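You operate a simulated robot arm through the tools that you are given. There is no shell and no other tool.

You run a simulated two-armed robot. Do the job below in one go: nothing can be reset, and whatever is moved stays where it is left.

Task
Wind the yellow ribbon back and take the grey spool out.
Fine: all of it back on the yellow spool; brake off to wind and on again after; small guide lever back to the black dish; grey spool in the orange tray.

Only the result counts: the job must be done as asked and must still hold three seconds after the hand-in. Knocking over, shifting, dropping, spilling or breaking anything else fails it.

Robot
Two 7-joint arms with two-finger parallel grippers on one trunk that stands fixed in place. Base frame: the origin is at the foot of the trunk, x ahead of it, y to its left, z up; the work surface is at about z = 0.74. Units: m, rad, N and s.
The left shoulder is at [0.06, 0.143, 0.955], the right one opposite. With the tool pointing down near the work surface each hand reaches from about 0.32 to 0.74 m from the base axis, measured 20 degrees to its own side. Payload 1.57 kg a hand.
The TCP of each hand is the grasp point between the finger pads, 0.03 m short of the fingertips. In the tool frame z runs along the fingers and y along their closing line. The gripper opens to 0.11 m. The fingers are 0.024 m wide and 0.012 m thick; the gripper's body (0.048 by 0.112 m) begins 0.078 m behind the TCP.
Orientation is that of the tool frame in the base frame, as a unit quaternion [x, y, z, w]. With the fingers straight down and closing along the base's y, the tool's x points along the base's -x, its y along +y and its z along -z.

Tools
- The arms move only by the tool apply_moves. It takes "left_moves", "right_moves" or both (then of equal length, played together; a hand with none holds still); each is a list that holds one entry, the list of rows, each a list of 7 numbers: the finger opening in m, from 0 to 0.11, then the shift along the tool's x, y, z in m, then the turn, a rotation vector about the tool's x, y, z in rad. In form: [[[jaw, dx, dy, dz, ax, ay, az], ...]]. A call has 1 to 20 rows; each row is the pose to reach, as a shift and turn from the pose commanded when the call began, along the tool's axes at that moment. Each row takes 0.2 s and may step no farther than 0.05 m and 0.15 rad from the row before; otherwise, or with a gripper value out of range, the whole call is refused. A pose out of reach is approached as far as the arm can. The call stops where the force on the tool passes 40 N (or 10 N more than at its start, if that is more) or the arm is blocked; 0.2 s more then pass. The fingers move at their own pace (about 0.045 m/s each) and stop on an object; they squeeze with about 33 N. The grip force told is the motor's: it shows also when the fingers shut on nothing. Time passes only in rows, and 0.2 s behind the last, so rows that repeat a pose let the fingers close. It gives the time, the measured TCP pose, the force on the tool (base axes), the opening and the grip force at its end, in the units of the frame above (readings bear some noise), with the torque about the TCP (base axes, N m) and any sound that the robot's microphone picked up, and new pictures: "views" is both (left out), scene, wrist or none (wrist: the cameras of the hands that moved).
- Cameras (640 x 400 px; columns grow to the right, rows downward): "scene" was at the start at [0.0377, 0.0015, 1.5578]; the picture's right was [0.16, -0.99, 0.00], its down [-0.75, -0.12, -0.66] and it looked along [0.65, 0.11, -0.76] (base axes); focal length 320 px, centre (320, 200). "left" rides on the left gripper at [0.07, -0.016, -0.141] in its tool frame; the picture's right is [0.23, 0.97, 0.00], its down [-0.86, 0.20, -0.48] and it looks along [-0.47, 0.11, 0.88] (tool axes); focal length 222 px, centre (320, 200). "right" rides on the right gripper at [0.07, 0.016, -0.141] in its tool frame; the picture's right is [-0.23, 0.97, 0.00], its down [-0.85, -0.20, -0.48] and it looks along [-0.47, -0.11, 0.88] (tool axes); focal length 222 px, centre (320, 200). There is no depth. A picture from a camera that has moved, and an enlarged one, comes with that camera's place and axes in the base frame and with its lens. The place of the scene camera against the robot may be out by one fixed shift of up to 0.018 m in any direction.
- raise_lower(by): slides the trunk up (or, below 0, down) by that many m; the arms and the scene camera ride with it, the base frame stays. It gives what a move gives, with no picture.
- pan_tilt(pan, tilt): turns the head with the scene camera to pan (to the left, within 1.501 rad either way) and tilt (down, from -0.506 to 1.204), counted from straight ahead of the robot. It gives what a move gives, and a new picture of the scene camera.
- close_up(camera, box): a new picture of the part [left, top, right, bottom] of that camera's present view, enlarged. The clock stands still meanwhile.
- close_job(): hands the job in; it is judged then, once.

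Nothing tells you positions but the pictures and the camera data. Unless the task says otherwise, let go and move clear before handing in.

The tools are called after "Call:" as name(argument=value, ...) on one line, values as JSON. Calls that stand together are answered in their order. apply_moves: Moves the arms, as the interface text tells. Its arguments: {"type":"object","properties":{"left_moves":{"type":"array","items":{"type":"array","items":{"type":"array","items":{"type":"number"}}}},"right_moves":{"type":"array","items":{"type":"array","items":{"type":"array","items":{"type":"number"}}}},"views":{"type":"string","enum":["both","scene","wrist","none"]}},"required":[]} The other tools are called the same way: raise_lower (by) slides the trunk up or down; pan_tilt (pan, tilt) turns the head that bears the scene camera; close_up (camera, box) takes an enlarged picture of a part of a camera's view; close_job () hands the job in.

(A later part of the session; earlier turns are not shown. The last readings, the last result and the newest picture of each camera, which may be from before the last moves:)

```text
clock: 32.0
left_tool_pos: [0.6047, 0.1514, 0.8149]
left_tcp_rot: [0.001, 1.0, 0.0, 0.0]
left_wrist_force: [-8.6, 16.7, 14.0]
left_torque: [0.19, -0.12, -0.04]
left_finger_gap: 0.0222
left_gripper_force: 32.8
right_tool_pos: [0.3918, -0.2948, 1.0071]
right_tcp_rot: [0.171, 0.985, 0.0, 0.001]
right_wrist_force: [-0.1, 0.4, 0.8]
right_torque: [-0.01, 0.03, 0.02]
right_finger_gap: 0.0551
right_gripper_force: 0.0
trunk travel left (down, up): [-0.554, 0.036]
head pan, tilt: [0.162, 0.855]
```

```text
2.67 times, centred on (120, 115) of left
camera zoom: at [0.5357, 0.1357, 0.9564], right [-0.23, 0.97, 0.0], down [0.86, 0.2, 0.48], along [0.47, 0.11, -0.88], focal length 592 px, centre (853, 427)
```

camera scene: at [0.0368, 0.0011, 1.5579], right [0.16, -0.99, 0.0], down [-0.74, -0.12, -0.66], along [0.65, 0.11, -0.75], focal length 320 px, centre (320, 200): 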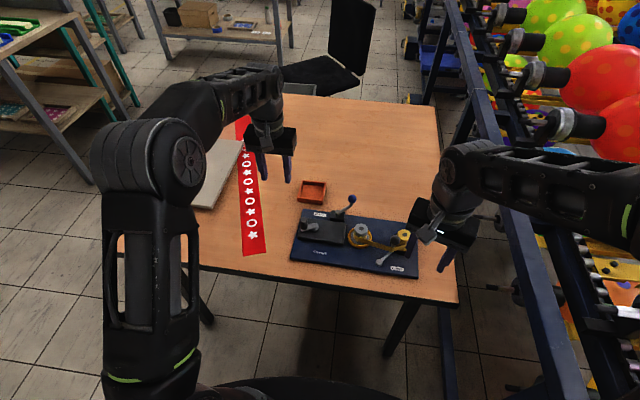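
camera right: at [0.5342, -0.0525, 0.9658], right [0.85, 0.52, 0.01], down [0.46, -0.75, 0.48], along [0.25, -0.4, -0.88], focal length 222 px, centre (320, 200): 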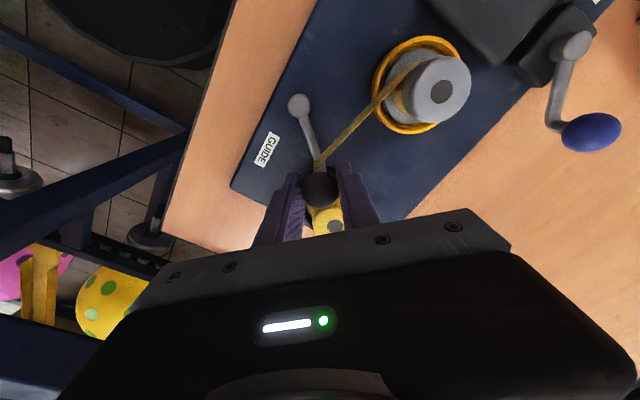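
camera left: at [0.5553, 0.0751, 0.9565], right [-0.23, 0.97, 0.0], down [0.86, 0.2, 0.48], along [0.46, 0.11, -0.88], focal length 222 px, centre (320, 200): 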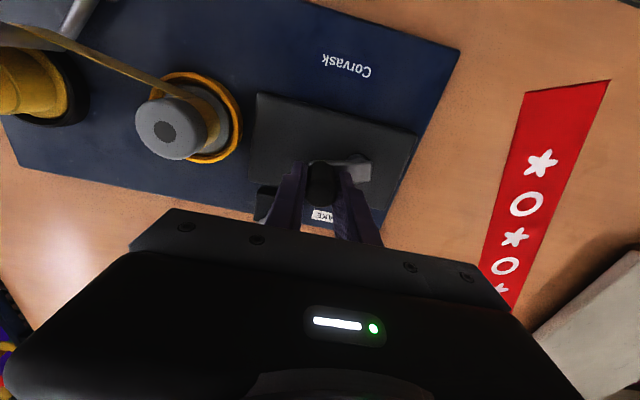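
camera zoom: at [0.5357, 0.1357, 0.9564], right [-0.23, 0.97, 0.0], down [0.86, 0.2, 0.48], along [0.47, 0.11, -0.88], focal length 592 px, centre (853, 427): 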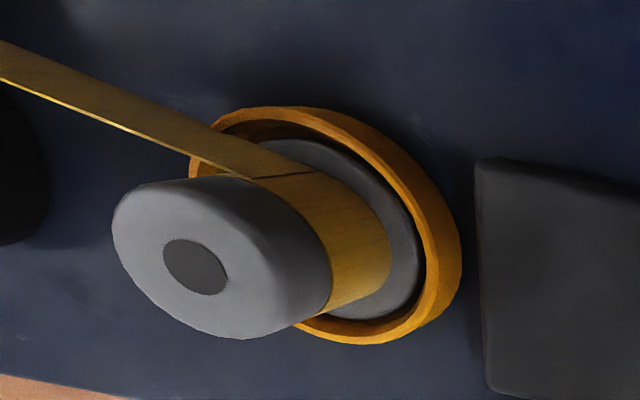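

Both spools look as before, so one turn alone is not conclusive. I'll do another full turn the same way on the refined circle and compare.

Call:
apply_moves(left_moves=[[[0.015, 0.0099, -0.0028, -0.0015, 0, 0, 0], [0.015, 0.0177, -0.0106, -0.0015, 0, 0, 0], [0.015, 0.0224, -0.0207, -0.0015, 0, 0, 0], [0.015, 0.0234, -0.0318, -0.0015, 0, 0, 0], [0.015, 0.0205, -0.0425, -0.0015, 0, 0, 0], [0.015, 0.0141, -0.0516, -0.0015, 0, 0, 0], [0.015, 0.005, -0.058, -0.0015, 0, 0, 0], [0.015, -0.0057, -0.0609, -0.0015, 0, 0, 0], [0.015, -0.0168, -0.0599, -0.0015, 0, 0, 0], [0.015, -0.0269, -0.0552, -0.0015, 0, 0, 0], [0.015, -0.0347, -0.0474, -0.0015, 0, 0, 0], [0.015, -0.0394, -0.0373, -0.0015, 0, 0, 0], [0.015, -0.0404, -0.0262, -0.0015, 0, 0, 0], [0.015, -0.0375, -0.0155, -0.0015, 0, 0, 0], [0.015, -0.0311, -0.0064, -0.0015, 0, 0, 0], [0.015, -0.022, 0.0, -0.0015, 0, 0, 0], [0.015, -0.0113, 0.0029, -0.0015, 0, 0, 0], [0.015, -0.0002, 0.0019, -0.0015, 0, 0, 0]]], views="none")

Call:
close_up(camera="scene", box=[345, 215, 385, 255])

Call:
close_up(camera="scene", box=[385, 220, 425, 260])

Call:
close_up(camera="left", box=[0, 40, 240, 190])

Call:
close_up(camera="scene", box=[280, 170, 440, 280])

```text
clock: 35.8
left_tool_pos: [0.6074, 0.1585, 0.8175]
left_tcp_rot: [-0.001, 1.0, 0.0, 0.001]
left_wrist_force: [0.2, -0.7, -0.5]
left_torque: [-0.02, 0.01, 0.0]
left_finger_gap: 0.0149
left_gripper_force: 0.1
right_tool_pos: [0.3943, -0.294, 1.0066]
right_tcp_rot: [0.171, 0.985, 0.0, 0.001]
right_wrist_force: [-0.1, -0.7, 0.0]
right_torque: [-0.01, 0.01, 0.01]
right_finger_gap: 0.0551
right_gripper_force: 0.0
trunk travel left (down, up): [-0.554, 0.036]
head pan, tilt: [0.162, 0.855]
```

```text
10.00 times, centred on (365, 235) of scene
camera zoom: at [0.0381, 0.0023, 1.558], right [0.16, -0.99, 0.0], down [-0.75, -0.12, -0.66], along [0.65, 0.11, -0.76], focal length 3202 px, centre (-130, -150)
```

zoom: 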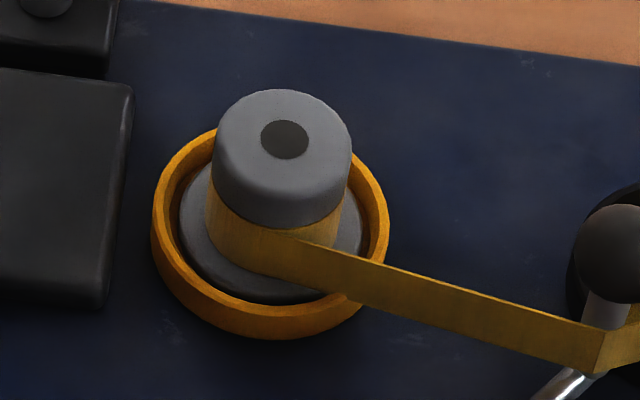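

```text
10.00 times, centred on (405, 240) of scene
camera zoom: at [0.0381, 0.0023, 1.558], right [0.16, -0.99, 0.0], down [-0.75, -0.12, -0.66], along [0.65, 0.11, -0.76], focal length 3202 px, centre (-530, -200)
```

zoom: 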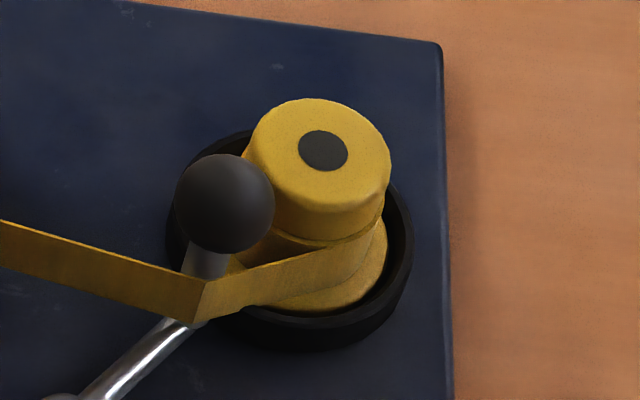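

```text
2.67 times, centred on (120, 115) of left
camera zoom: at [0.5385, 0.1415, 0.9591], right [-0.23, 0.97, 0.0], down [0.85, 0.2, 0.48], along [0.47, 0.11, -0.88], focal length 592 px, centre (853, 427)
```

zoom: 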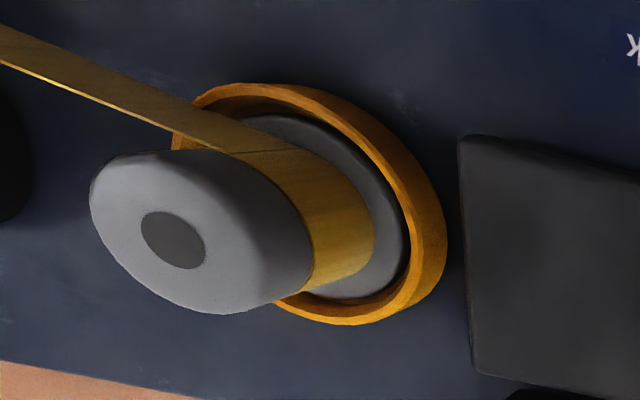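

```text
3.64 times, centred on (360, 225) of scene
camera zoom: at [0.0381, 0.0023, 1.558], right [0.16, -0.99, 0.0], down [-0.75, -0.12, -0.66], along [0.65, 0.11, -0.76], focal length 1164 px, centre (174, 109)
```

zoom: 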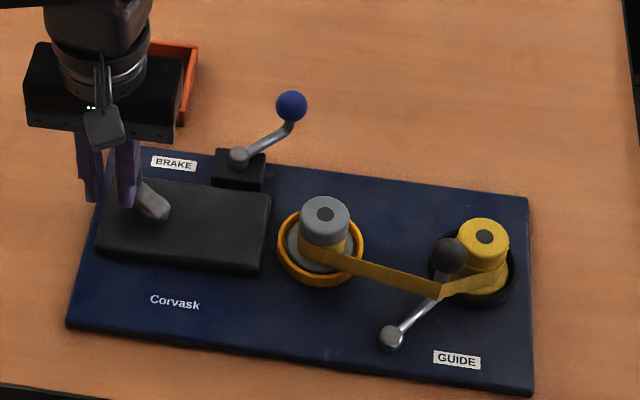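

The grip slipped off the handle partway through that turn, since the commanded frame had drifted. No change in the ribbon is visible yet after nearly two counter-clockwise turns. I'll lift the left hand and look.

Call:
apply_moves(left_moves=[[[0.05, 0, 0, -0.03, 0, 0, 0], [0.05, 0, 0, -0.07, 0, 0, 0], [0.05, 0, 0, -0.1, 0, 0, 0]]], views="none")

Call:
close_up(camera="left", box=[180, 60, 420, 210])

Call:
close_up(camera="scene", box=[290, 200, 370, 250])

Call:
close_up(camera="scene", box=[280, 170, 440, 280])

```text
clock: 36.6
left_tool_pos: [0.606, 0.1563, 0.9134]
left_tcp_rot: [0.0, 1.0, -0.001, -0.001]
left_wrist_force: [0.1, 0.0, 0.3]
left_torque: [0.05, 0.01, -0.01]
left_finger_gap: 0.0501
left_gripper_force: 0.1
right_tool_pos: [0.3932, -0.2951, 1.008]
right_tcp_rot: [0.171, 0.985, 0.0, 0.0]
right_wrist_force: [-0.1, -0.1, 0.9]
right_torque: [-0.02, -0.01, 0.0]
right_finger_gap: 0.0549
right_gripper_force: 0.0
trunk travel left (down, up): [-0.554, 0.036]
head pan, tilt: [0.162, 0.855]
```

```text
2.67 times, centred on (300, 135) of left
camera zoom: at [0.538, 0.1391, 1.0559], right [-0.23, 0.97, 0.0], down [0.85, 0.2, 0.48], along [0.47, 0.11, -0.88], focal length 592 px, centre (373, 373)
```

zoom: 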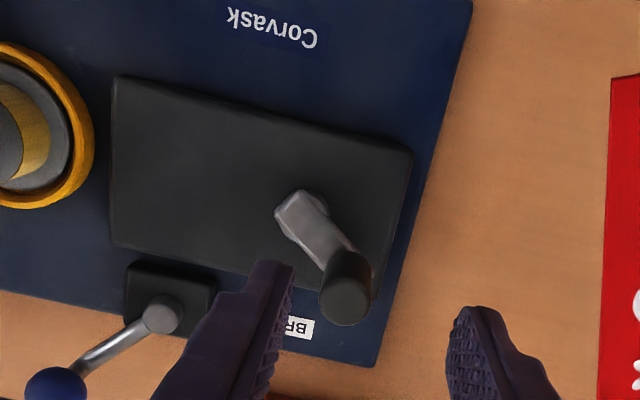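

```text
8.00 times, centred on (330, 225) of scene
camera zoom: at [0.0374, 0.0015, 1.5578], right [0.16, -0.99, 0.0], down [-0.74, -0.12, -0.66], along [0.65, 0.11, -0.76], focal length 2561 px, centre (240, 0)
```

zoom: 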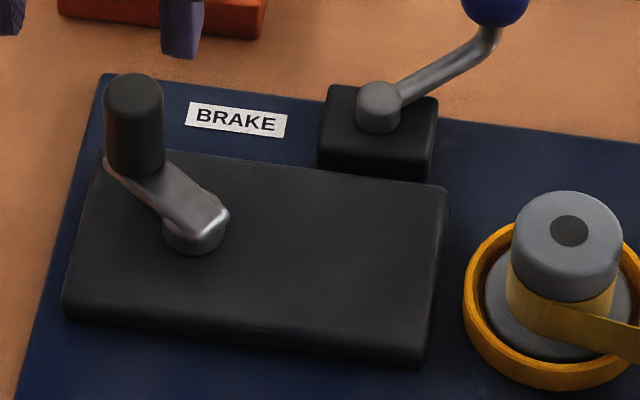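

```text
3.64 times, centred on (360, 225) of scene
camera zoom: at [0.0374, 0.0015, 1.5578], right [0.16, -0.99, 0.0], down [-0.74, -0.12, -0.66], along [0.65, 0.11, -0.76], focal length 1164 px, centre (174, 109)
```

zoom: 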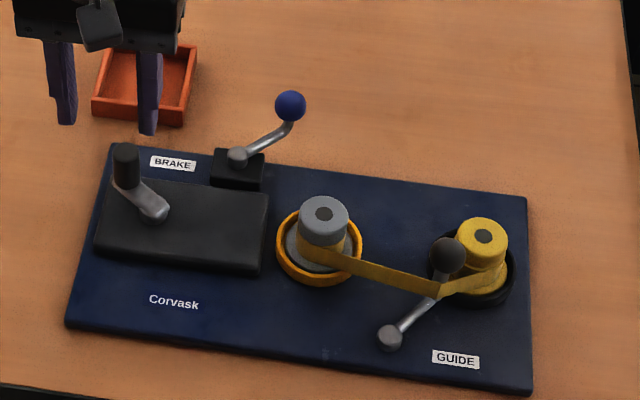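

The crank now points at about 55°, and the ribbon is unchanged after nearly two counter-clockwise turns, so I suspect the other direction is needed. I'll regrip the handle at about (0.634, 0.149).

Call:
apply_moves(left_moves=[[[0.05, -0.0273, -0.0084, 0.02, 0, 0, 0], [0.05, -0.0273, -0.0084, 0.06, 0, 0, 0], [0.05, -0.0273, -0.0084, 0.099, 0, 0, 0], [0.015, -0.0273, -0.0084, 0.099, 0, 0, 0], [0.015, -0.0273, -0.0084, 0.099, 0, 0, 0], [0.015, -0.0273, -0.0084, 0.099, 0, 0, 0]]], views="none")

Call:
close_up(camera="left", box=[220, 60, 420, 210])

Call:
close_up(camera="scene", box=[290, 200, 370, 250])

```text
clock: 38.0
left_tool_pos: [0.6343, 0.1463, 0.8163]
left_tcp_rot: [-0.001, 1.0, 0.0, 0.001]
left_wrist_force: [3.9, 4.5, -0.3]
left_torque: [-0.35, -0.34, 0.0]
left_finger_gap: 0.0226
left_gripper_force: 24.1
right_tool_pos: [0.3938, -0.2942, 1.0067]
right_tcp_rot: [0.171, 0.985, 0.0, 0.0]
right_wrist_force: [0.2, -1.0, -0.3]
right_torque: [0.04, 0.0, -0.02]
right_finger_gap: 0.0551
right_gripper_force: 0.1
trunk travel left (down, up): [-0.554, 0.036]
head pan, tilt: [0.162, 0.855]
```

```text
2.67 times, centred on (320, 135) of left
camera zoom: at [0.5646, 0.1301, 0.9575], right [-0.23, 0.97, 0.0], down [0.85, 0.2, 0.48], along [0.47, 0.11, -0.88], focal length 592 px, centre (320, 373)
```

zoom: 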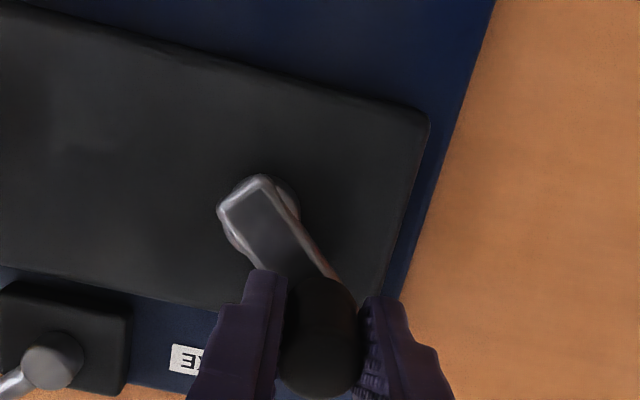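

```text
8.00 times, centred on (330, 225) of scene
camera zoom: at [0.0383, 0.0021, 1.5578], right [0.16, -0.99, 0.0], down [-0.75, -0.12, -0.66], along [0.65, 0.11, -0.76], focal length 2561 px, centre (240, 0)
```

zoom: 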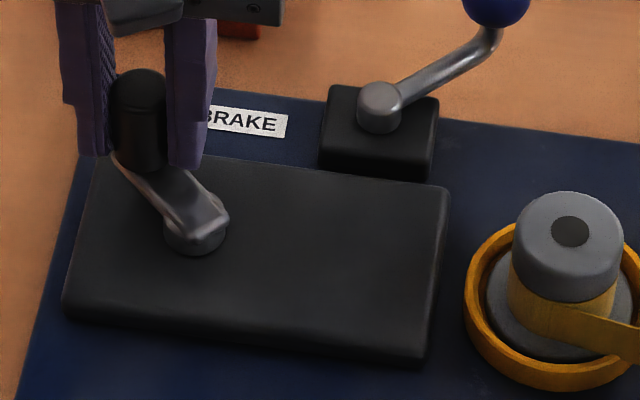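

The grip is good. Now I'll try clockwise, first in a short test.

Call:
apply_moves(left_moves=[[[0.015, -0.0061, -0.0047, 0, 0, 0, 0], [0.015, -0.0102, -0.011, 0, 0, 0, 0], [0.015, -0.0127, -0.0181, 0, 0, 0, 0], [0.015, -0.0135, -0.0255, 0, 0, 0, 0]]], views="none")

Call:
close_up(camera="scene", box=[345, 215, 385, 255])

```text
clock: 39.0
left_tool_pos: [0.6435, 0.1208, 0.8171]
left_tcp_rot: [-0.001, 1.0, 0.0, -0.002]
left_wrist_force: [-20.6, 1.7, 7.8]
left_torque: [-0.54, 0.41, -0.01]
left_finger_gap: 0.0225
left_gripper_force: 32.4
right_tool_pos: [0.3912, -0.2956, 1.0081]
right_tcp_rot: [0.171, 0.985, 0.0, 0.001]
right_wrist_force: [0.6, 0.2, 0.0]
right_torque: [0.01, -0.02, 0.0]
right_finger_gap: 0.0551
right_gripper_force: 0.1
trunk travel left (down, up): [-0.554, 0.036]
head pan, tilt: [0.162, 0.855]
```

```text
10.00 times, centred on (365, 235) of scene
camera zoom: at [0.0344, 0.0017, 1.558], right [0.16, -0.99, 0.0], down [-0.74, -0.12, -0.66], along [0.65, 0.11, -0.75], focal length 3202 px, centre (-130, -150)
```

zoom: 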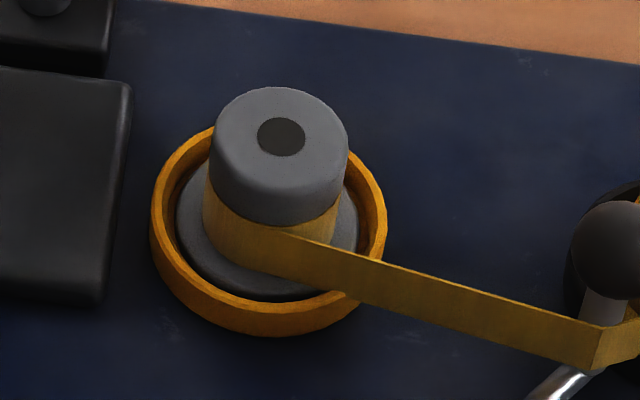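

Call:
apply_moves(left_moves=[[[0.015, 0.003, -0.003, -0.001, 0, 0, 0], [0.015, 0.0043, -0.0075, -0.001, 0, 0, 0], [0.015, 0.0075, -0.0152, -0.001, 0, 0, 0], [0.015, 0.0125, -0.0218, -0.001, 0, 0, 0]]], views="none")

Call:
close_up(camera="scene", box=[345, 215, 385, 255])

Call:
close_up(camera="scene", box=[280, 170, 440, 280])

```text
clock: 40.0
left_tool_pos: [0.6346, 0.1008, 0.8164]
left_tcp_rot: [-0.001, 1.0, 0.0, 0.0]
left_wrist_force: [-11.9, 12.0, 0.0]
left_torque: [-0.57, -0.7, 0.01]
left_finger_gap: 0.0228
left_gripper_force: 32.7
right_tool_pos: [0.3938, -0.2951, 1.0072]
right_tcp_rot: [0.171, 0.985, -0.001, 0.0]
right_wrist_force: [0.1, -0.2, 0.1]
right_torque: [0.0, -0.03, -0.01]
right_finger_gap: 0.0551
right_gripper_force: 0.1
trunk travel left (down, up): [-0.554, 0.036]
head pan, tilt: [0.162, 0.855]
```

```text
10.00 times, centred on (365, 235) of scene
camera zoom: at [0.0372, 0.0031, 1.5577], right [0.16, -0.99, 0.0], down [-0.74, -0.12, -0.66], along [0.65, 0.11, -0.76], focal length 3202 px, centre (-130, -150)
```

zoom: 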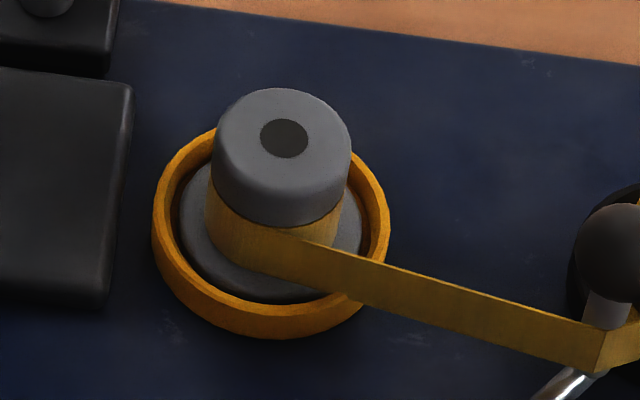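

```text
3.64 times, centred on (360, 225) of scene
camera zoom: at [0.0372, 0.0031, 1.5577], right [0.16, -0.99, 0.0], down [-0.74, -0.12, -0.66], along [0.65, 0.11, -0.76], focal length 1164 px, centre (174, 109)
```

zoom: 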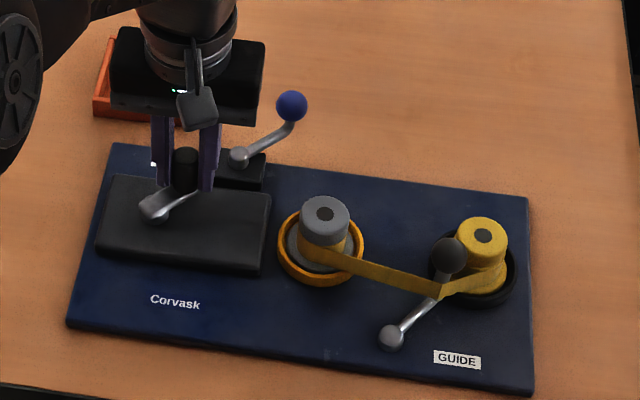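

Call:
apply_moves(left_moves=[[[0.015, 0.005, -0.0015, 0, 0, 0, 0], [0.015, 0.0095, -0.0035, 0, 0, 0, 0], [0.015, 0.0174, -0.0068, 0, 0, 0, 0], [0.015, 0.0258, -0.0079, 0, 0, 0, 0]]], views="none")

Call:
close_up(camera="scene", box=[345, 215, 385, 255])

```text
clock: 41.0
left_tool_pos: [0.611, 0.0921, 0.8166]
left_tcp_rot: [-0.001, 1.0, 0.0, -0.001]
left_wrist_force: [-0.5, 8.3, 0.0]
left_torque: [-0.61, -0.32, 0.0]
left_finger_gap: 0.0226
left_gripper_force: 33.7
right_tool_pos: [0.3958, -0.2945, 1.0059]
right_tcp_rot: [0.171, 0.985, -0.001, -0.001]
right_wrist_force: [-0.6, 0.4, 0.6]
right_torque: [0.02, -0.01, 0.01]
right_finger_gap: 0.0549
right_gripper_force: 0.1
trunk travel left (down, up): [-0.554, 0.036]
head pan, tilt: [0.162, 0.855]
```

```text
10.00 times, centred on (365, 235) of scene
camera zoom: at [0.0403, 0.0031, 1.5575], right [0.16, -0.99, 0.0], down [-0.75, -0.12, -0.65], along [0.65, 0.11, -0.76], focal length 3202 px, centre (-130, -150)
```

zoom: 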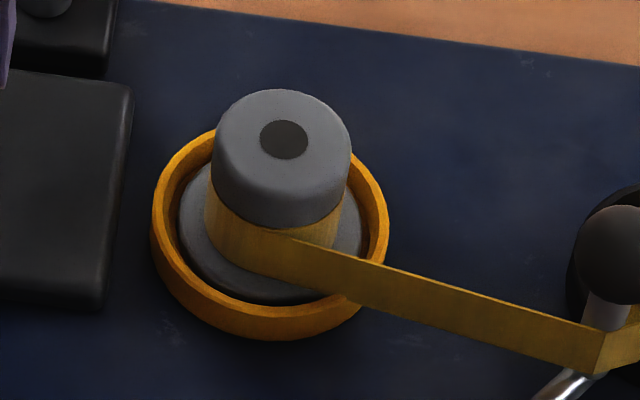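

Call:
apply_moves(left_moves=[[[0.015, 0.0083, 0.0022, 0, 0, 0, 0], [0.015, 0.0184, 0.0069, 0, 0, 0, 0], [0.015, 0.0262, 0.0147, 0, 0, 0, 0], [0.015, 0.0309, 0.0248, 0, 0, 0, 0]]], views="none")

Call:
close_up(camera="scene", box=[345, 215, 385, 255])

```text
clock: 42.0
left_tool_pos: [0.5803, 0.1138, 0.8184]
left_tcp_rot: [0.0, 1.0, -0.001, 0.001]
left_wrist_force: [13.0, 3.7, -0.7]
left_torque: [0.54, -0.16, 0.0]
left_finger_gap: 0.0226
left_gripper_force: 32.7
right_tool_pos: [0.3955, -0.2951, 1.0062]
right_tcp_rot: [0.172, 0.985, -0.001, -0.001]
right_wrist_force: [-0.6, 0.0, -0.6]
right_torque: [-0.01, 0.01, 0.0]
right_finger_gap: 0.0551
right_gripper_force: 0.1
trunk travel left (down, up): [-0.554, 0.036]
head pan, tilt: [0.162, 0.855]
```

```text
10.00 times, centred on (365, 235) of scene
camera zoom: at [0.0412, 0.0023, 1.5578], right [0.16, -0.99, 0.0], down [-0.75, -0.12, -0.65], along [0.65, 0.11, -0.76], focal length 3202 px, centre (-130, -150)
```

zoom: 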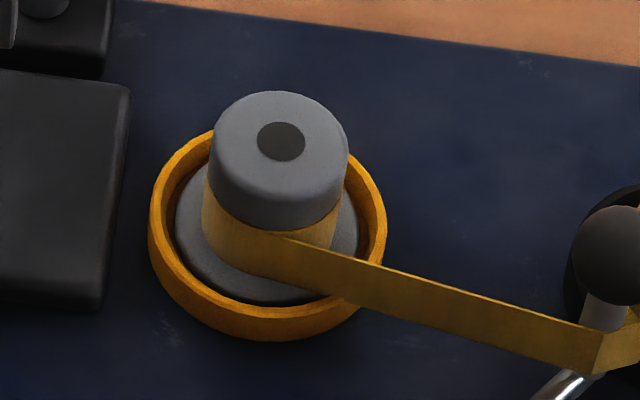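

Call:
apply_moves(left_moves=[[[0.015, -0.002, 0.004, 0, 0, 0, 0], [0.015, -0.0017, 0.0114, 0, 0, 0, 0], [0.015, -0.0045, 0.0219, 0, 0, 0, 0], [0.015, -0.0108, 0.0308, 0, 0, 0, 0], [0.015, -0.0197, 0.0371, 0, 0, 0, 0]]], views="none")

Call:
close_up(camera="scene", box=[345, 215, 385, 255])

Call:
close_up(camera="scene", box=[290, 200, 370, 250])

```text
clock: 43.2
left_tool_pos: [0.5978, 0.1526, 0.8195]
left_tcp_rot: [-0.001, 1.0, 0.0, 0.001]
left_wrist_force: [-2.7, 7.0, 4.7]
left_torque: [-0.53, 0.46, -0.01]
left_finger_gap: 0.0222
left_gripper_force: 33.0
right_tool_pos: [0.3938, -0.295, 1.0074]
right_tcp_rot: [0.172, 0.985, 0.0, 0.0]
right_wrist_force: [0.1, 0.6, -0.4]
right_torque: [-0.02, 0.02, 0.02]
right_finger_gap: 0.0546
right_gripper_force: 0.1
trunk travel left (down, up): [-0.554, 0.036]
head pan, tilt: [0.162, 0.855]
```

```text
10.00 times, centred on (365, 235) of scene
camera zoom: at [0.0373, 0.0024, 1.5579], right [0.16, -0.99, 0.0], down [-0.74, -0.12, -0.66], along [0.65, 0.11, -0.76], focal length 3202 px, centre (-130, -150)
```

zoom: 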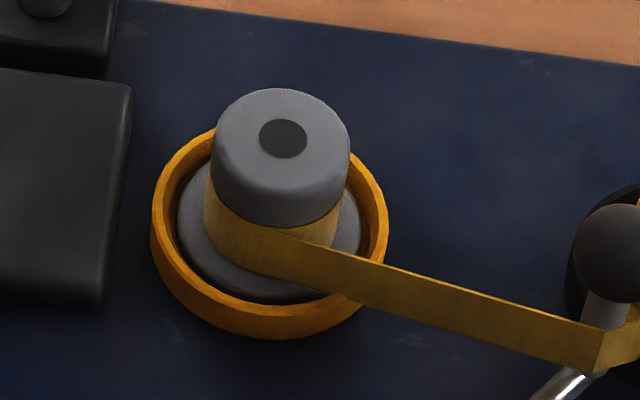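

```text
8.00 times, centred on (330, 225) of scene
camera zoom: at [0.0373, 0.0024, 1.5579], right [0.16, -0.99, 0.0], down [-0.74, -0.12, -0.66], along [0.65, 0.11, -0.76], focal length 2561 px, centre (240, 0)
```

zoom: 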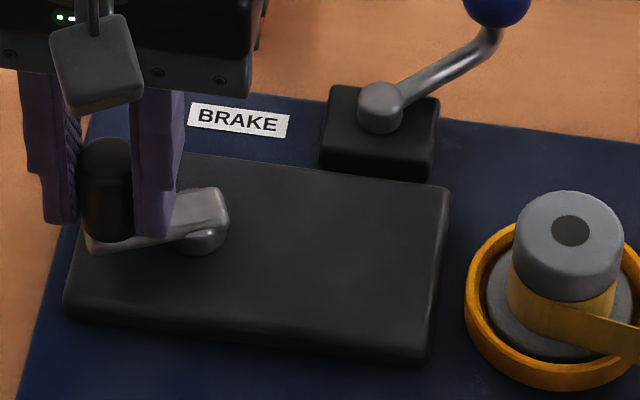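

There's no visible change yet. If progress follows the net crank angle, I first have to undo my earlier counter-clockwise turns. I'll keep going clockwise for a full turn.

Call:
apply_moves(left_moves=[[[0.015, -0.0107, 0.0037, 0, 0, 0, 0], [0.015, -0.0216, 0.0027, 0, 0, 0, 0], [0.015, -0.0315, -0.0019, 0, 0, 0, 0], [0.015, -0.0392, -0.0096, 0, 0, 0, 0], [0.015, -0.0438, -0.0195, 0, 0, 0, 0], [0.015, -0.0448, -0.0304, 0, 0, 0, 0], [0.015, -0.0419, -0.041, 0, 0, 0, 0], [0.015, -0.0357, -0.05, 0, 0, 0, 0], [0.015, -0.0267, -0.0562, 0, 0, 0, 0], [0.015, -0.0161, -0.0591, 0, 0, 0, 0], [0.015, -0.0052, -0.0581, 0, 0, 0, 0], [0.015, 0.0047, -0.0535, 0, 0, 0, 0], [0.015, 0.0124, -0.0458, 0, 0, 0, 0], [0.015, 0.017, -0.0359, 0, 0, 0, 0], [0.015, 0.018, -0.025, 0, 0, 0, 0], [0.015, 0.0151, -0.0144, 0, 0, 0, 0], [0.015, 0.0089, -0.0054, 0, 0, 0, 0], [0.015, -0.0001, 0.0008, 0, 0, 0, 0]]], views="none")

Call:
close_up(camera="scene", box=[345, 215, 385, 255])

Call:
close_up(camera="scene", box=[280, 170, 440, 280])

Call:
close_up(camera="left", box=[0, 40, 240, 190])

```text
clock: 47.0
left_tool_pos: [0.5978, 0.1519, 0.818]
left_tcp_rot: [0.0, 1.0, 0.0, 0.0]
left_wrist_force: [0.7, -0.1, 7.6]
left_torque: [-0.01, -0.04, 0.01]
left_finger_gap: 0.0219
left_gripper_force: 33.2
right_tool_pos: [0.3929, -0.2951, 1.0076]
right_tcp_rot: [0.171, 0.985, 0.0, 0.0]
right_wrist_force: [0.4, 0.6, -0.5]
right_torque: [-0.01, 0.01, -0.05]
right_finger_gap: 0.0549
right_gripper_force: 0.2
trunk travel left (down, up): [-0.554, 0.036]
head pan, tilt: [0.162, 0.855]
```

```text
10.00 times, centred on (365, 235) of scene
camera zoom: at [0.0372, 0.0012, 1.5578], right [0.16, -0.99, 0.0], down [-0.74, -0.12, -0.66], along [0.65, 0.11, -0.75], focal length 3202 px, centre (-130, -150)
```

zoom: 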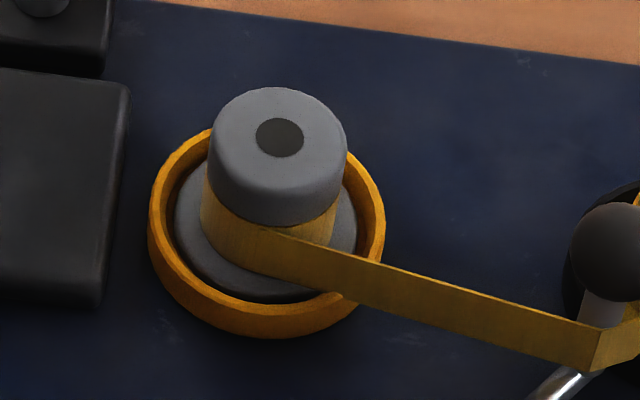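

```text
3.64 times, centred on (360, 225) of scene
camera zoom: at [0.0372, 0.0012, 1.5578], right [0.16, -0.99, 0.0], down [-0.74, -0.12, -0.66], along [0.65, 0.11, -0.75], focal length 1164 px, centre (174, 109)
```

zoom: 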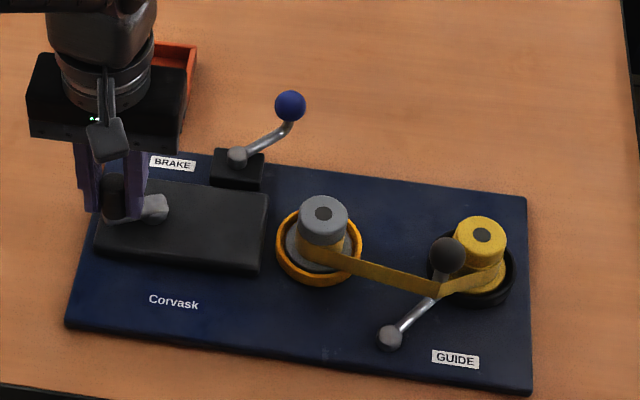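

```text
2.67 times, centred on (120, 115) of left
camera zoom: at [0.5284, 0.136, 0.9593], right [-0.23, 0.97, 0.0], down [0.85, 0.2, 0.48], along [0.47, 0.11, -0.88], focal length 592 px, centre (853, 427)
```

zoom: 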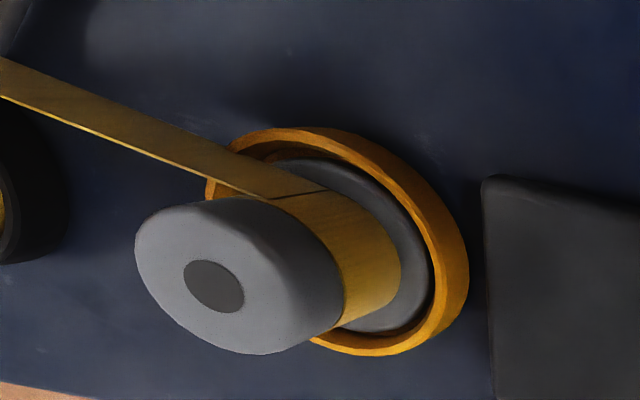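

The circle is now accurate, with almost zero force after a full turn, and I'm back at about net zero turns. I'll do another full clockwise turn.

Call:
apply_moves(left_moves=[[[0.015, -0.0106, 0.0029, -0.001, 0, 0, 0], [0.015, -0.0215, 0.0019, -0.001, 0, 0, 0], [0.015, -0.0314, -0.0027, -0.001, 0, 0, 0], [0.015, -0.0391, -0.0104, -0.001, 0, 0, 0], [0.015, -0.0437, -0.0203, -0.001, 0, 0, 0], [0.015, -0.0447, -0.0312, -0.001, 0, 0, 0], [0.015, -0.0418, -0.0418, -0.001, 0, 0, 0], [0.015, -0.0356, -0.0508, -0.001, 0, 0, 0], [0.015, -0.0266, -0.057, -0.001, 0, 0, 0], [0.015, -0.016, -0.0599, -0.001, 0, 0, 0], [0.015, -0.0051, -0.0589, -0.001, 0, 0, 0], [0.015, 0.0048, -0.0543, -0.001, 0, 0, 0], [0.015, 0.0125, -0.0466, -0.001, 0, 0, 0], [0.015, 0.0171, -0.0367, -0.001, 0, 0, 0], [0.015, 0.0181, -0.0258, -0.001, 0, 0, 0], [0.015, 0.0152, -0.0152, -0.001, 0, 0, 0], [0.015, 0.009, -0.0062, -0.001, 0, 0, 0], [0.015, 0.0, 0.0, -0.001, 0, 0, 0]]], views="none")

Call:
close_up(camera="scene", box=[345, 215, 385, 255])

Call:
close_up(camera="scene", box=[385, 220, 425, 260])

Call:
close_up(camera="scene", box=[290, 200, 370, 250])

```text
clock: 50.8
left_tool_pos: [0.5992, 0.1543, 0.818]
left_tcp_rot: [0.0, 1.0, -0.001, 0.002]
left_wrist_force: [0.7, 0.7, 0.4]
left_torque: [0.12, 0.55, -0.02]
left_finger_gap: 0.0218
left_gripper_force: 33.1
right_tool_pos: [0.395, -0.2949, 1.0071]
right_tcp_rot: [0.171, 0.985, 0.0, -0.001]
right_wrist_force: [-0.3, 0.2, 0.2]
right_torque: [0.02, 0.01, 0.02]
right_finger_gap: 0.0551
right_gripper_force: 0.2
trunk travel left (down, up): [-0.554, 0.036]
head pan, tilt: [0.162, 0.855]
```

```text
10.00 times, centred on (365, 235) of scene
camera zoom: at [0.0396, 0.002, 1.5579], right [0.16, -0.99, 0.0], down [-0.75, -0.12, -0.65], along [0.65, 0.11, -0.76], focal length 3202 px, centre (-130, -150)
```

zoom: 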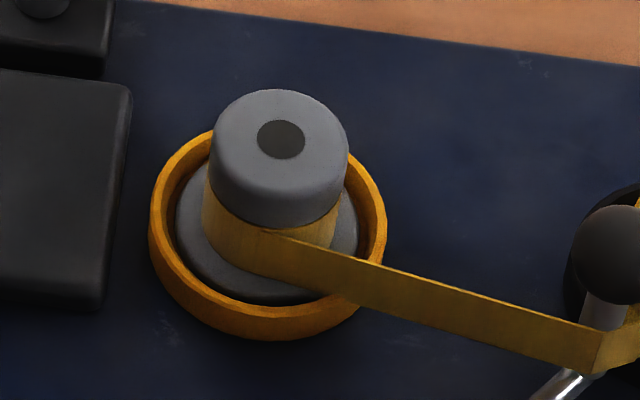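

```text
10.00 times, centred on (405, 240) of scene
camera zoom: at [0.0396, 0.002, 1.5579], right [0.16, -0.99, 0.0], down [-0.75, -0.12, -0.65], along [0.65, 0.11, -0.76], focal length 3202 px, centre (-530, -200)
```

zoom: 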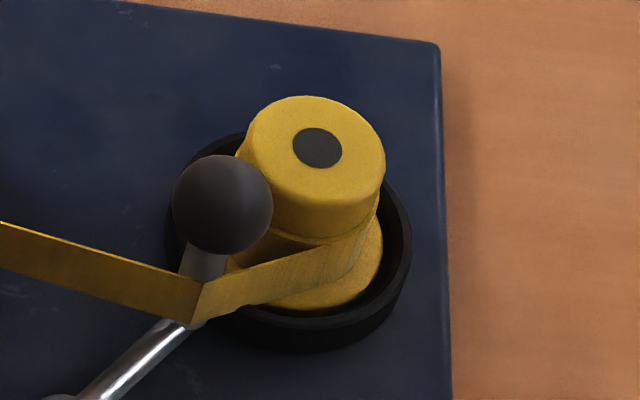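

```text
8.00 times, centred on (330, 225) of scene
camera zoom: at [0.0396, 0.002, 1.5579], right [0.16, -0.99, 0.0], down [-0.75, -0.12, -0.65], along [0.65, 0.11, -0.76], focal length 2561 px, centre (240, 0)
```

zoom: 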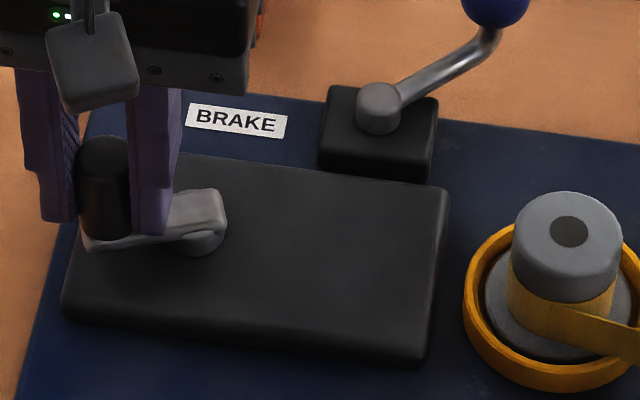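

Several turns either way did nothing visible. Thinking back to the brake, its stem was probably fouling my +y finger at about 50°, so the "stop" may have been the finger and not the true end of travel. I'll release the crank, look at the brake and push it farther with closed fingers.

Call:
apply_moves(left_moves=[[[0.05, 0, 0, 0, 0, 0, 0], [0.05, 0, 0, 0, 0, 0, 0], [0.05, 0, 0, -0.04, 0, 0, 0], [0.05, 0, 0, -0.08, 0, 0, 0], [0.02, 0, 0, -0.12, 0, 0, 0], [0.0, -0.04, -0.02, -0.13, 0, -0.1, 0], [0.0, -0.08, -0.05, -0.13, 0, -0.2, 0], [0.0, -0.11, -0.08, -0.11, 0, -0.3, 0], [0.0, -0.138, -0.1, -0.09, 0, -0.35, 0], [0.0, -0.138, -0.105, -0.08, 0, -0.35, 0]]], views="wrist")

Call:
close_up(camera="left", box=[220, 60, 440, 240])

Call:
close_up(camera="scene", box=[290, 170, 370, 220])

```text
clock: 53.0
left_tool_pos: [0.7394, 0.048, 0.8978]
left_tcp_rot: [-0.001, 0.984, 0.0, 0.175]
left_wrist_force: [0.3, -0.7, 0.4]
left_torque: [0.02, -0.02, 0.02]
left_finger_gap: 0.0
left_gripper_force: 21.3
right_tool_pos: [0.3939, -0.2945, 1.008]
right_tcp_rot: [0.171, 0.985, 0.0, 0.0]
right_wrist_force: [0.2, 0.3, 0.9]
right_torque: [0.01, 0.0, 0.0]
right_finger_gap: 0.0549
right_gripper_force: 0.1
trunk travel left (down, up): [-0.554, 0.036]
head pan, tilt: [0.162, 0.855]
camera left: at [0.6255, 0.031, 1.0068], right [-0.21, 0.97, -0.08], down [0.64, 0.2, 0.74], along [0.74, 0.11, -0.66], focal length 222 px, centre (320, 200)
```

left: 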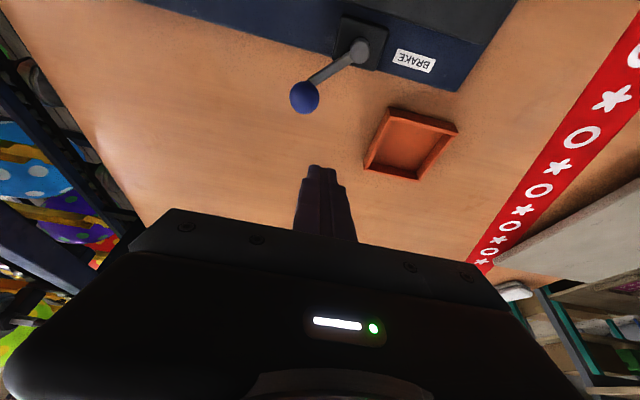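

```text
2.22 times, centred on (330, 150) of left
camera zoom: at [0.6255, 0.031, 1.0068], right [-0.21, 0.97, -0.08], down [0.64, 0.2, 0.74], along [0.74, 0.11, -0.66], focal length 494 px, centre (298, 311)
```

zoom: 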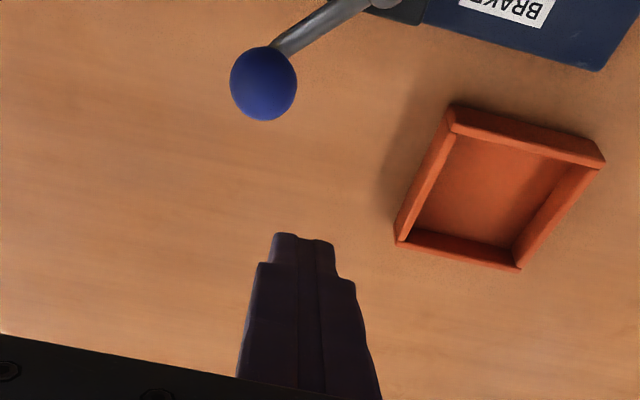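

```text
8.00 times, centred on (330, 195) of scene
camera zoom: at [0.0374, 0.0013, 1.5579], right [0.16, -0.99, 0.0], down [-0.74, -0.12, -0.66], along [0.65, 0.11, -0.75], focal length 2561 px, centre (240, 240)
```

zoom: 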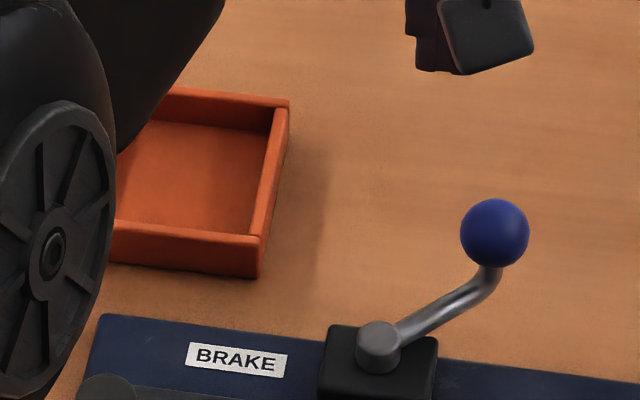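

The knob is at (0.721, 0.0205, 0.80), an angle of about −48°. I'll lower the closed fingers on its far-left side and push gently onward.

Call:
apply_moves(left_moves=[[[0, 0.008, 0, 0.03, 0, 0, 0], [0, 0.0155, 0, 0.055, 0, 0, 0], [0, 0.0229, 0, 0.08, 0, 0, 0], [0, 0.0298, -0.0067, 0.0774, 0, 0, 0], [0, 0.0333, -0.01, 0.0762, 0, 0, 0], [0, 0.0368, -0.0134, 0.0749, 0, 0, 0], [0, 0.0402, -0.0168, 0.0736, 0, 0, 0]]], views="wrist")

Call:
close_up(camera="left", box=[220, 60, 440, 240])

Call:
close_up(camera="scene", box=[290, 170, 370, 220])

```text
clock: 54.6
left_tool_pos: [0.7232, 0.0304, 0.816]
left_tcp_rot: [0.001, 0.985, 0.0, 0.174]
left_wrist_force: [11.9, 12.3, 6.9]
left_torque: [0.06, -0.06, 0.01]
left_finger_gap: 0.0001
left_gripper_force: 21.6
right_tool_pos: [0.392, -0.296, 1.0076]
right_tcp_rot: [0.172, 0.985, 0.0, 0.0]
right_wrist_force: [0.3, -0.3, 0.0]
right_torque: [0.03, -0.02, 0.02]
right_finger_gap: 0.0548
right_gripper_force: 0.0
trunk travel left (down, up): [-0.554, 0.036]
head pan, tilt: [0.162, 0.855]
camera left: at [0.6091, 0.0134, 0.926], right [-0.21, 0.97, -0.08], down [0.64, 0.2, 0.74], along [0.74, 0.11, -0.67], focal length 222 px, centre (320, 200)
```

left: 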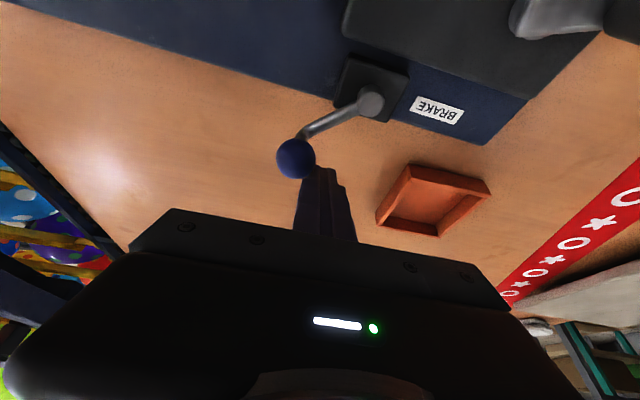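

```text
2.22 times, centred on (330, 150) of left
camera zoom: at [0.6091, 0.0134, 0.926], right [-0.21, 0.97, -0.08], down [0.64, 0.2, 0.74], along [0.74, 0.11, -0.67], focal length 494 px, centre (298, 311)
```

zoom: 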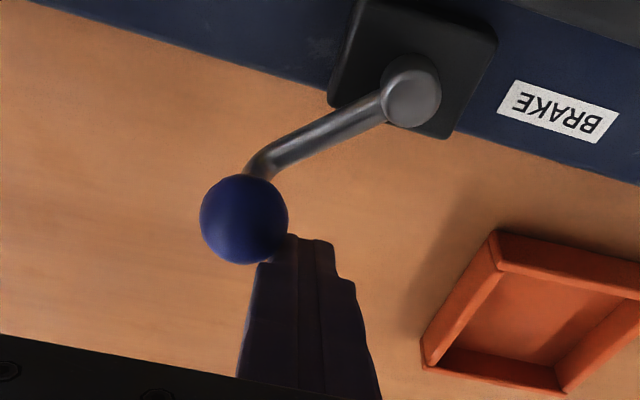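

```text
8.00 times, centred on (330, 195) of scene
camera zoom: at [0.0372, 0.0021, 1.5581], right [0.16, -0.99, 0.0], down [-0.74, -0.12, -0.66], along [0.65, 0.11, -0.75], focal length 2561 px, centre (240, 240)
```

zoom: 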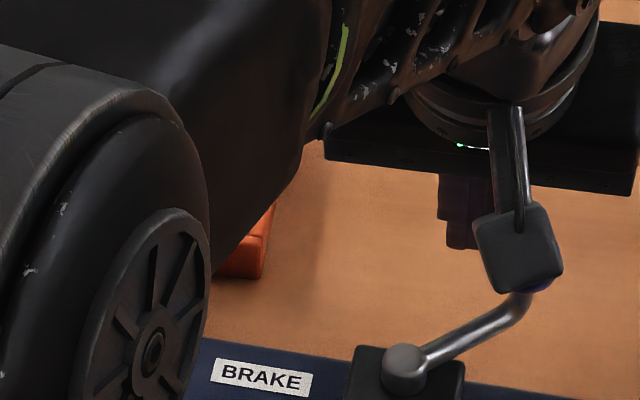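

Pushing further moved the whole board about 1 cm, so the brake really was at its stop at about −48°. I'll stop pushing, correct the board later, and back off. Then I'll put the right camera close to the spools to watch for small changes per turn.

Call:
apply_moves(left_moves=[[[0, -0.0047, 0.005, 0.0017, 0, 0, 0], [0, -0.0094, 0.01, 0.0034, 0, 0, 0], [0, -0.0094, 0.01, -0.03, 0, 0, 0], [0, -0.0094, 0.01, -0.07, 0, 0, 0], [0, 0.0, 0.03, -0.11, 0, 0.05, 0], [0.02, 0.02, 0.06, -0.13, 0, 0.15, 0], [0.05, 0.03, 0.09, -0.13, 0, 0.25, 0], [0.05, 0.04, 0.12, -0.13, 0, 0.35, 0]]], right_moves=[[[0.055, -0.02, 0.02, 0.0, 0, 0, -0.08], [0.055, -0.045, 0.035, 0.0, 0, 0, -0.16], [0.055, -0.07, 0.045, 0.0, 0, 0, -0.24], [0.055, -0.095, 0.055, 0.0, 0, 0, -0.32], [0.055, -0.12, 0.065, 0.01, 0, 0, -0.4], [0.055, -0.145, 0.075, 0.02, 0, 0, -0.45], [0.055, -0.16, 0.085, 0.03, 0, 0, -0.45], [0.055, -0.16, 0.085, 0.03, 0, 0, -0.45]]])

Call:
close_up(camera="scene", box=[280, 170, 440, 280])

Call:
close_up(camera="right", box=[200, 0, 520, 200])

```text
clock: 56.4
left_tool_pos: [0.6392, 0.1517, 0.9247]
left_tcp_rot: [0.0, 1.0, 0.0, 0.0]
left_wrist_force: [0.2, 0.1, 0.2]
left_torque: [0.01, 0.02, 0.0]
left_finger_gap: 0.0499
left_gripper_force: 0.1
right_tool_pos: [0.5734, -0.2701, 0.978]
right_tcp_rot: [-0.053, 0.999, 0.0, -0.001]
right_wrist_force: [0.0, 0.4, 0.0]
right_torque: [0.01, -0.03, -0.04]
right_finger_gap: 0.0548
right_gripper_force: 0.1
trunk travel left (down, up): [-0.554, 0.036]
head pan, tilt: [0.162, 0.855]
camera scene: at [0.0377, 0.002, 1.5578], right [0.16, -0.99, 0.0], down [-0.75, -0.12, -0.66], along [0.65, 0.11, -0.76], focal length 320 px, centre (320, 200)
camera right: at [0.5007, -0.2606, 1.1178], right [0.12, 0.99, 0.0], down [0.87, -0.11, 0.48], along [0.47, -0.06, -0.88], focal length 222 px, centre (320, 200)
camera left: at [0.5704, 0.1352, 1.0665], right [-0.23, 0.97, 0.0], down [0.86, 0.2, 0.48], along [0.47, 0.11, -0.88], focal length 222 px, centre (320, 200)
```

scene: 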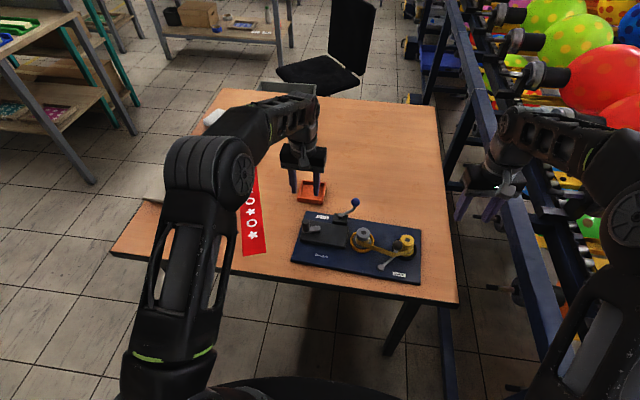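
right: 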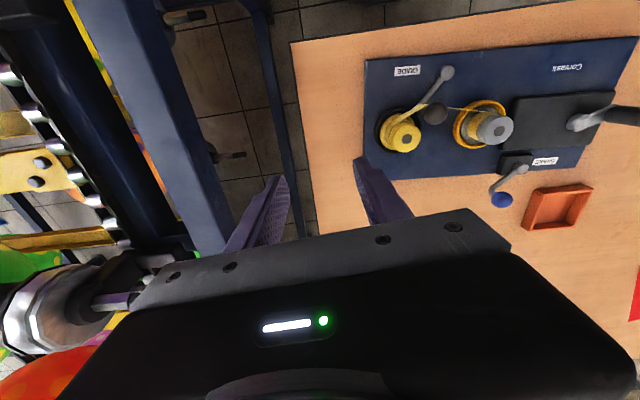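
left: 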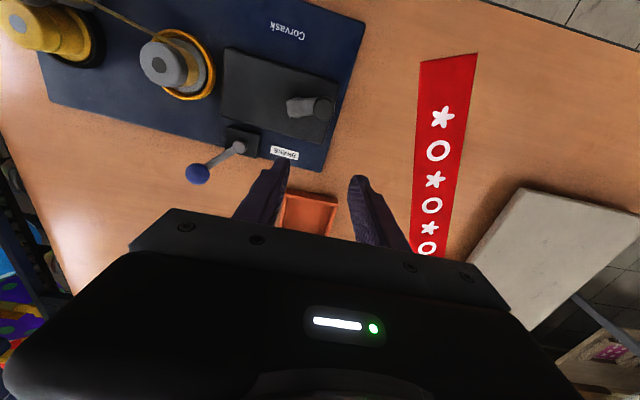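

```text
3.64 times, centred on (360, 225) of scene
camera zoom: at [0.0377, 0.002, 1.5578], right [0.16, -0.99, 0.0], down [-0.75, -0.12, -0.66], along [0.65, 0.11, -0.76], focal length 1164 px, centre (174, 109)
```

zoom: 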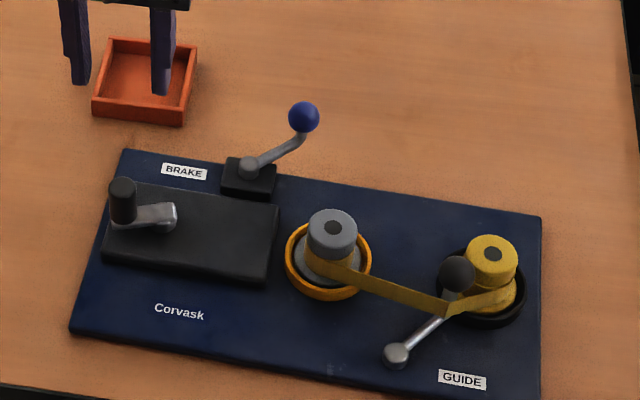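

```text
2.00 times, centred on (360, 100) of right
camera zoom: at [0.5007, -0.2606, 1.1178], right [0.12, 0.99, 0.0], down [0.87, -0.11, 0.48], along [0.47, -0.06, -0.88], focal length 444 px, centre (240, 400)
```

zoom: 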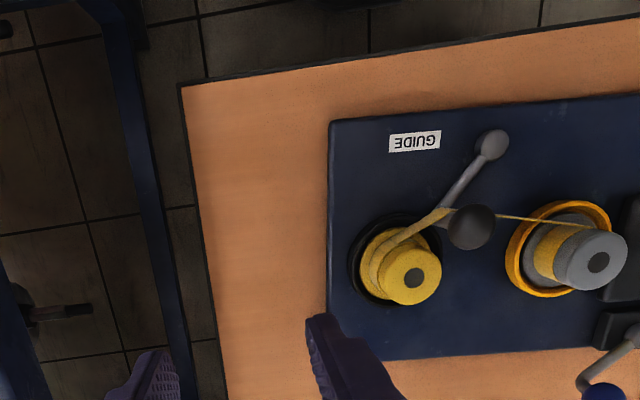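

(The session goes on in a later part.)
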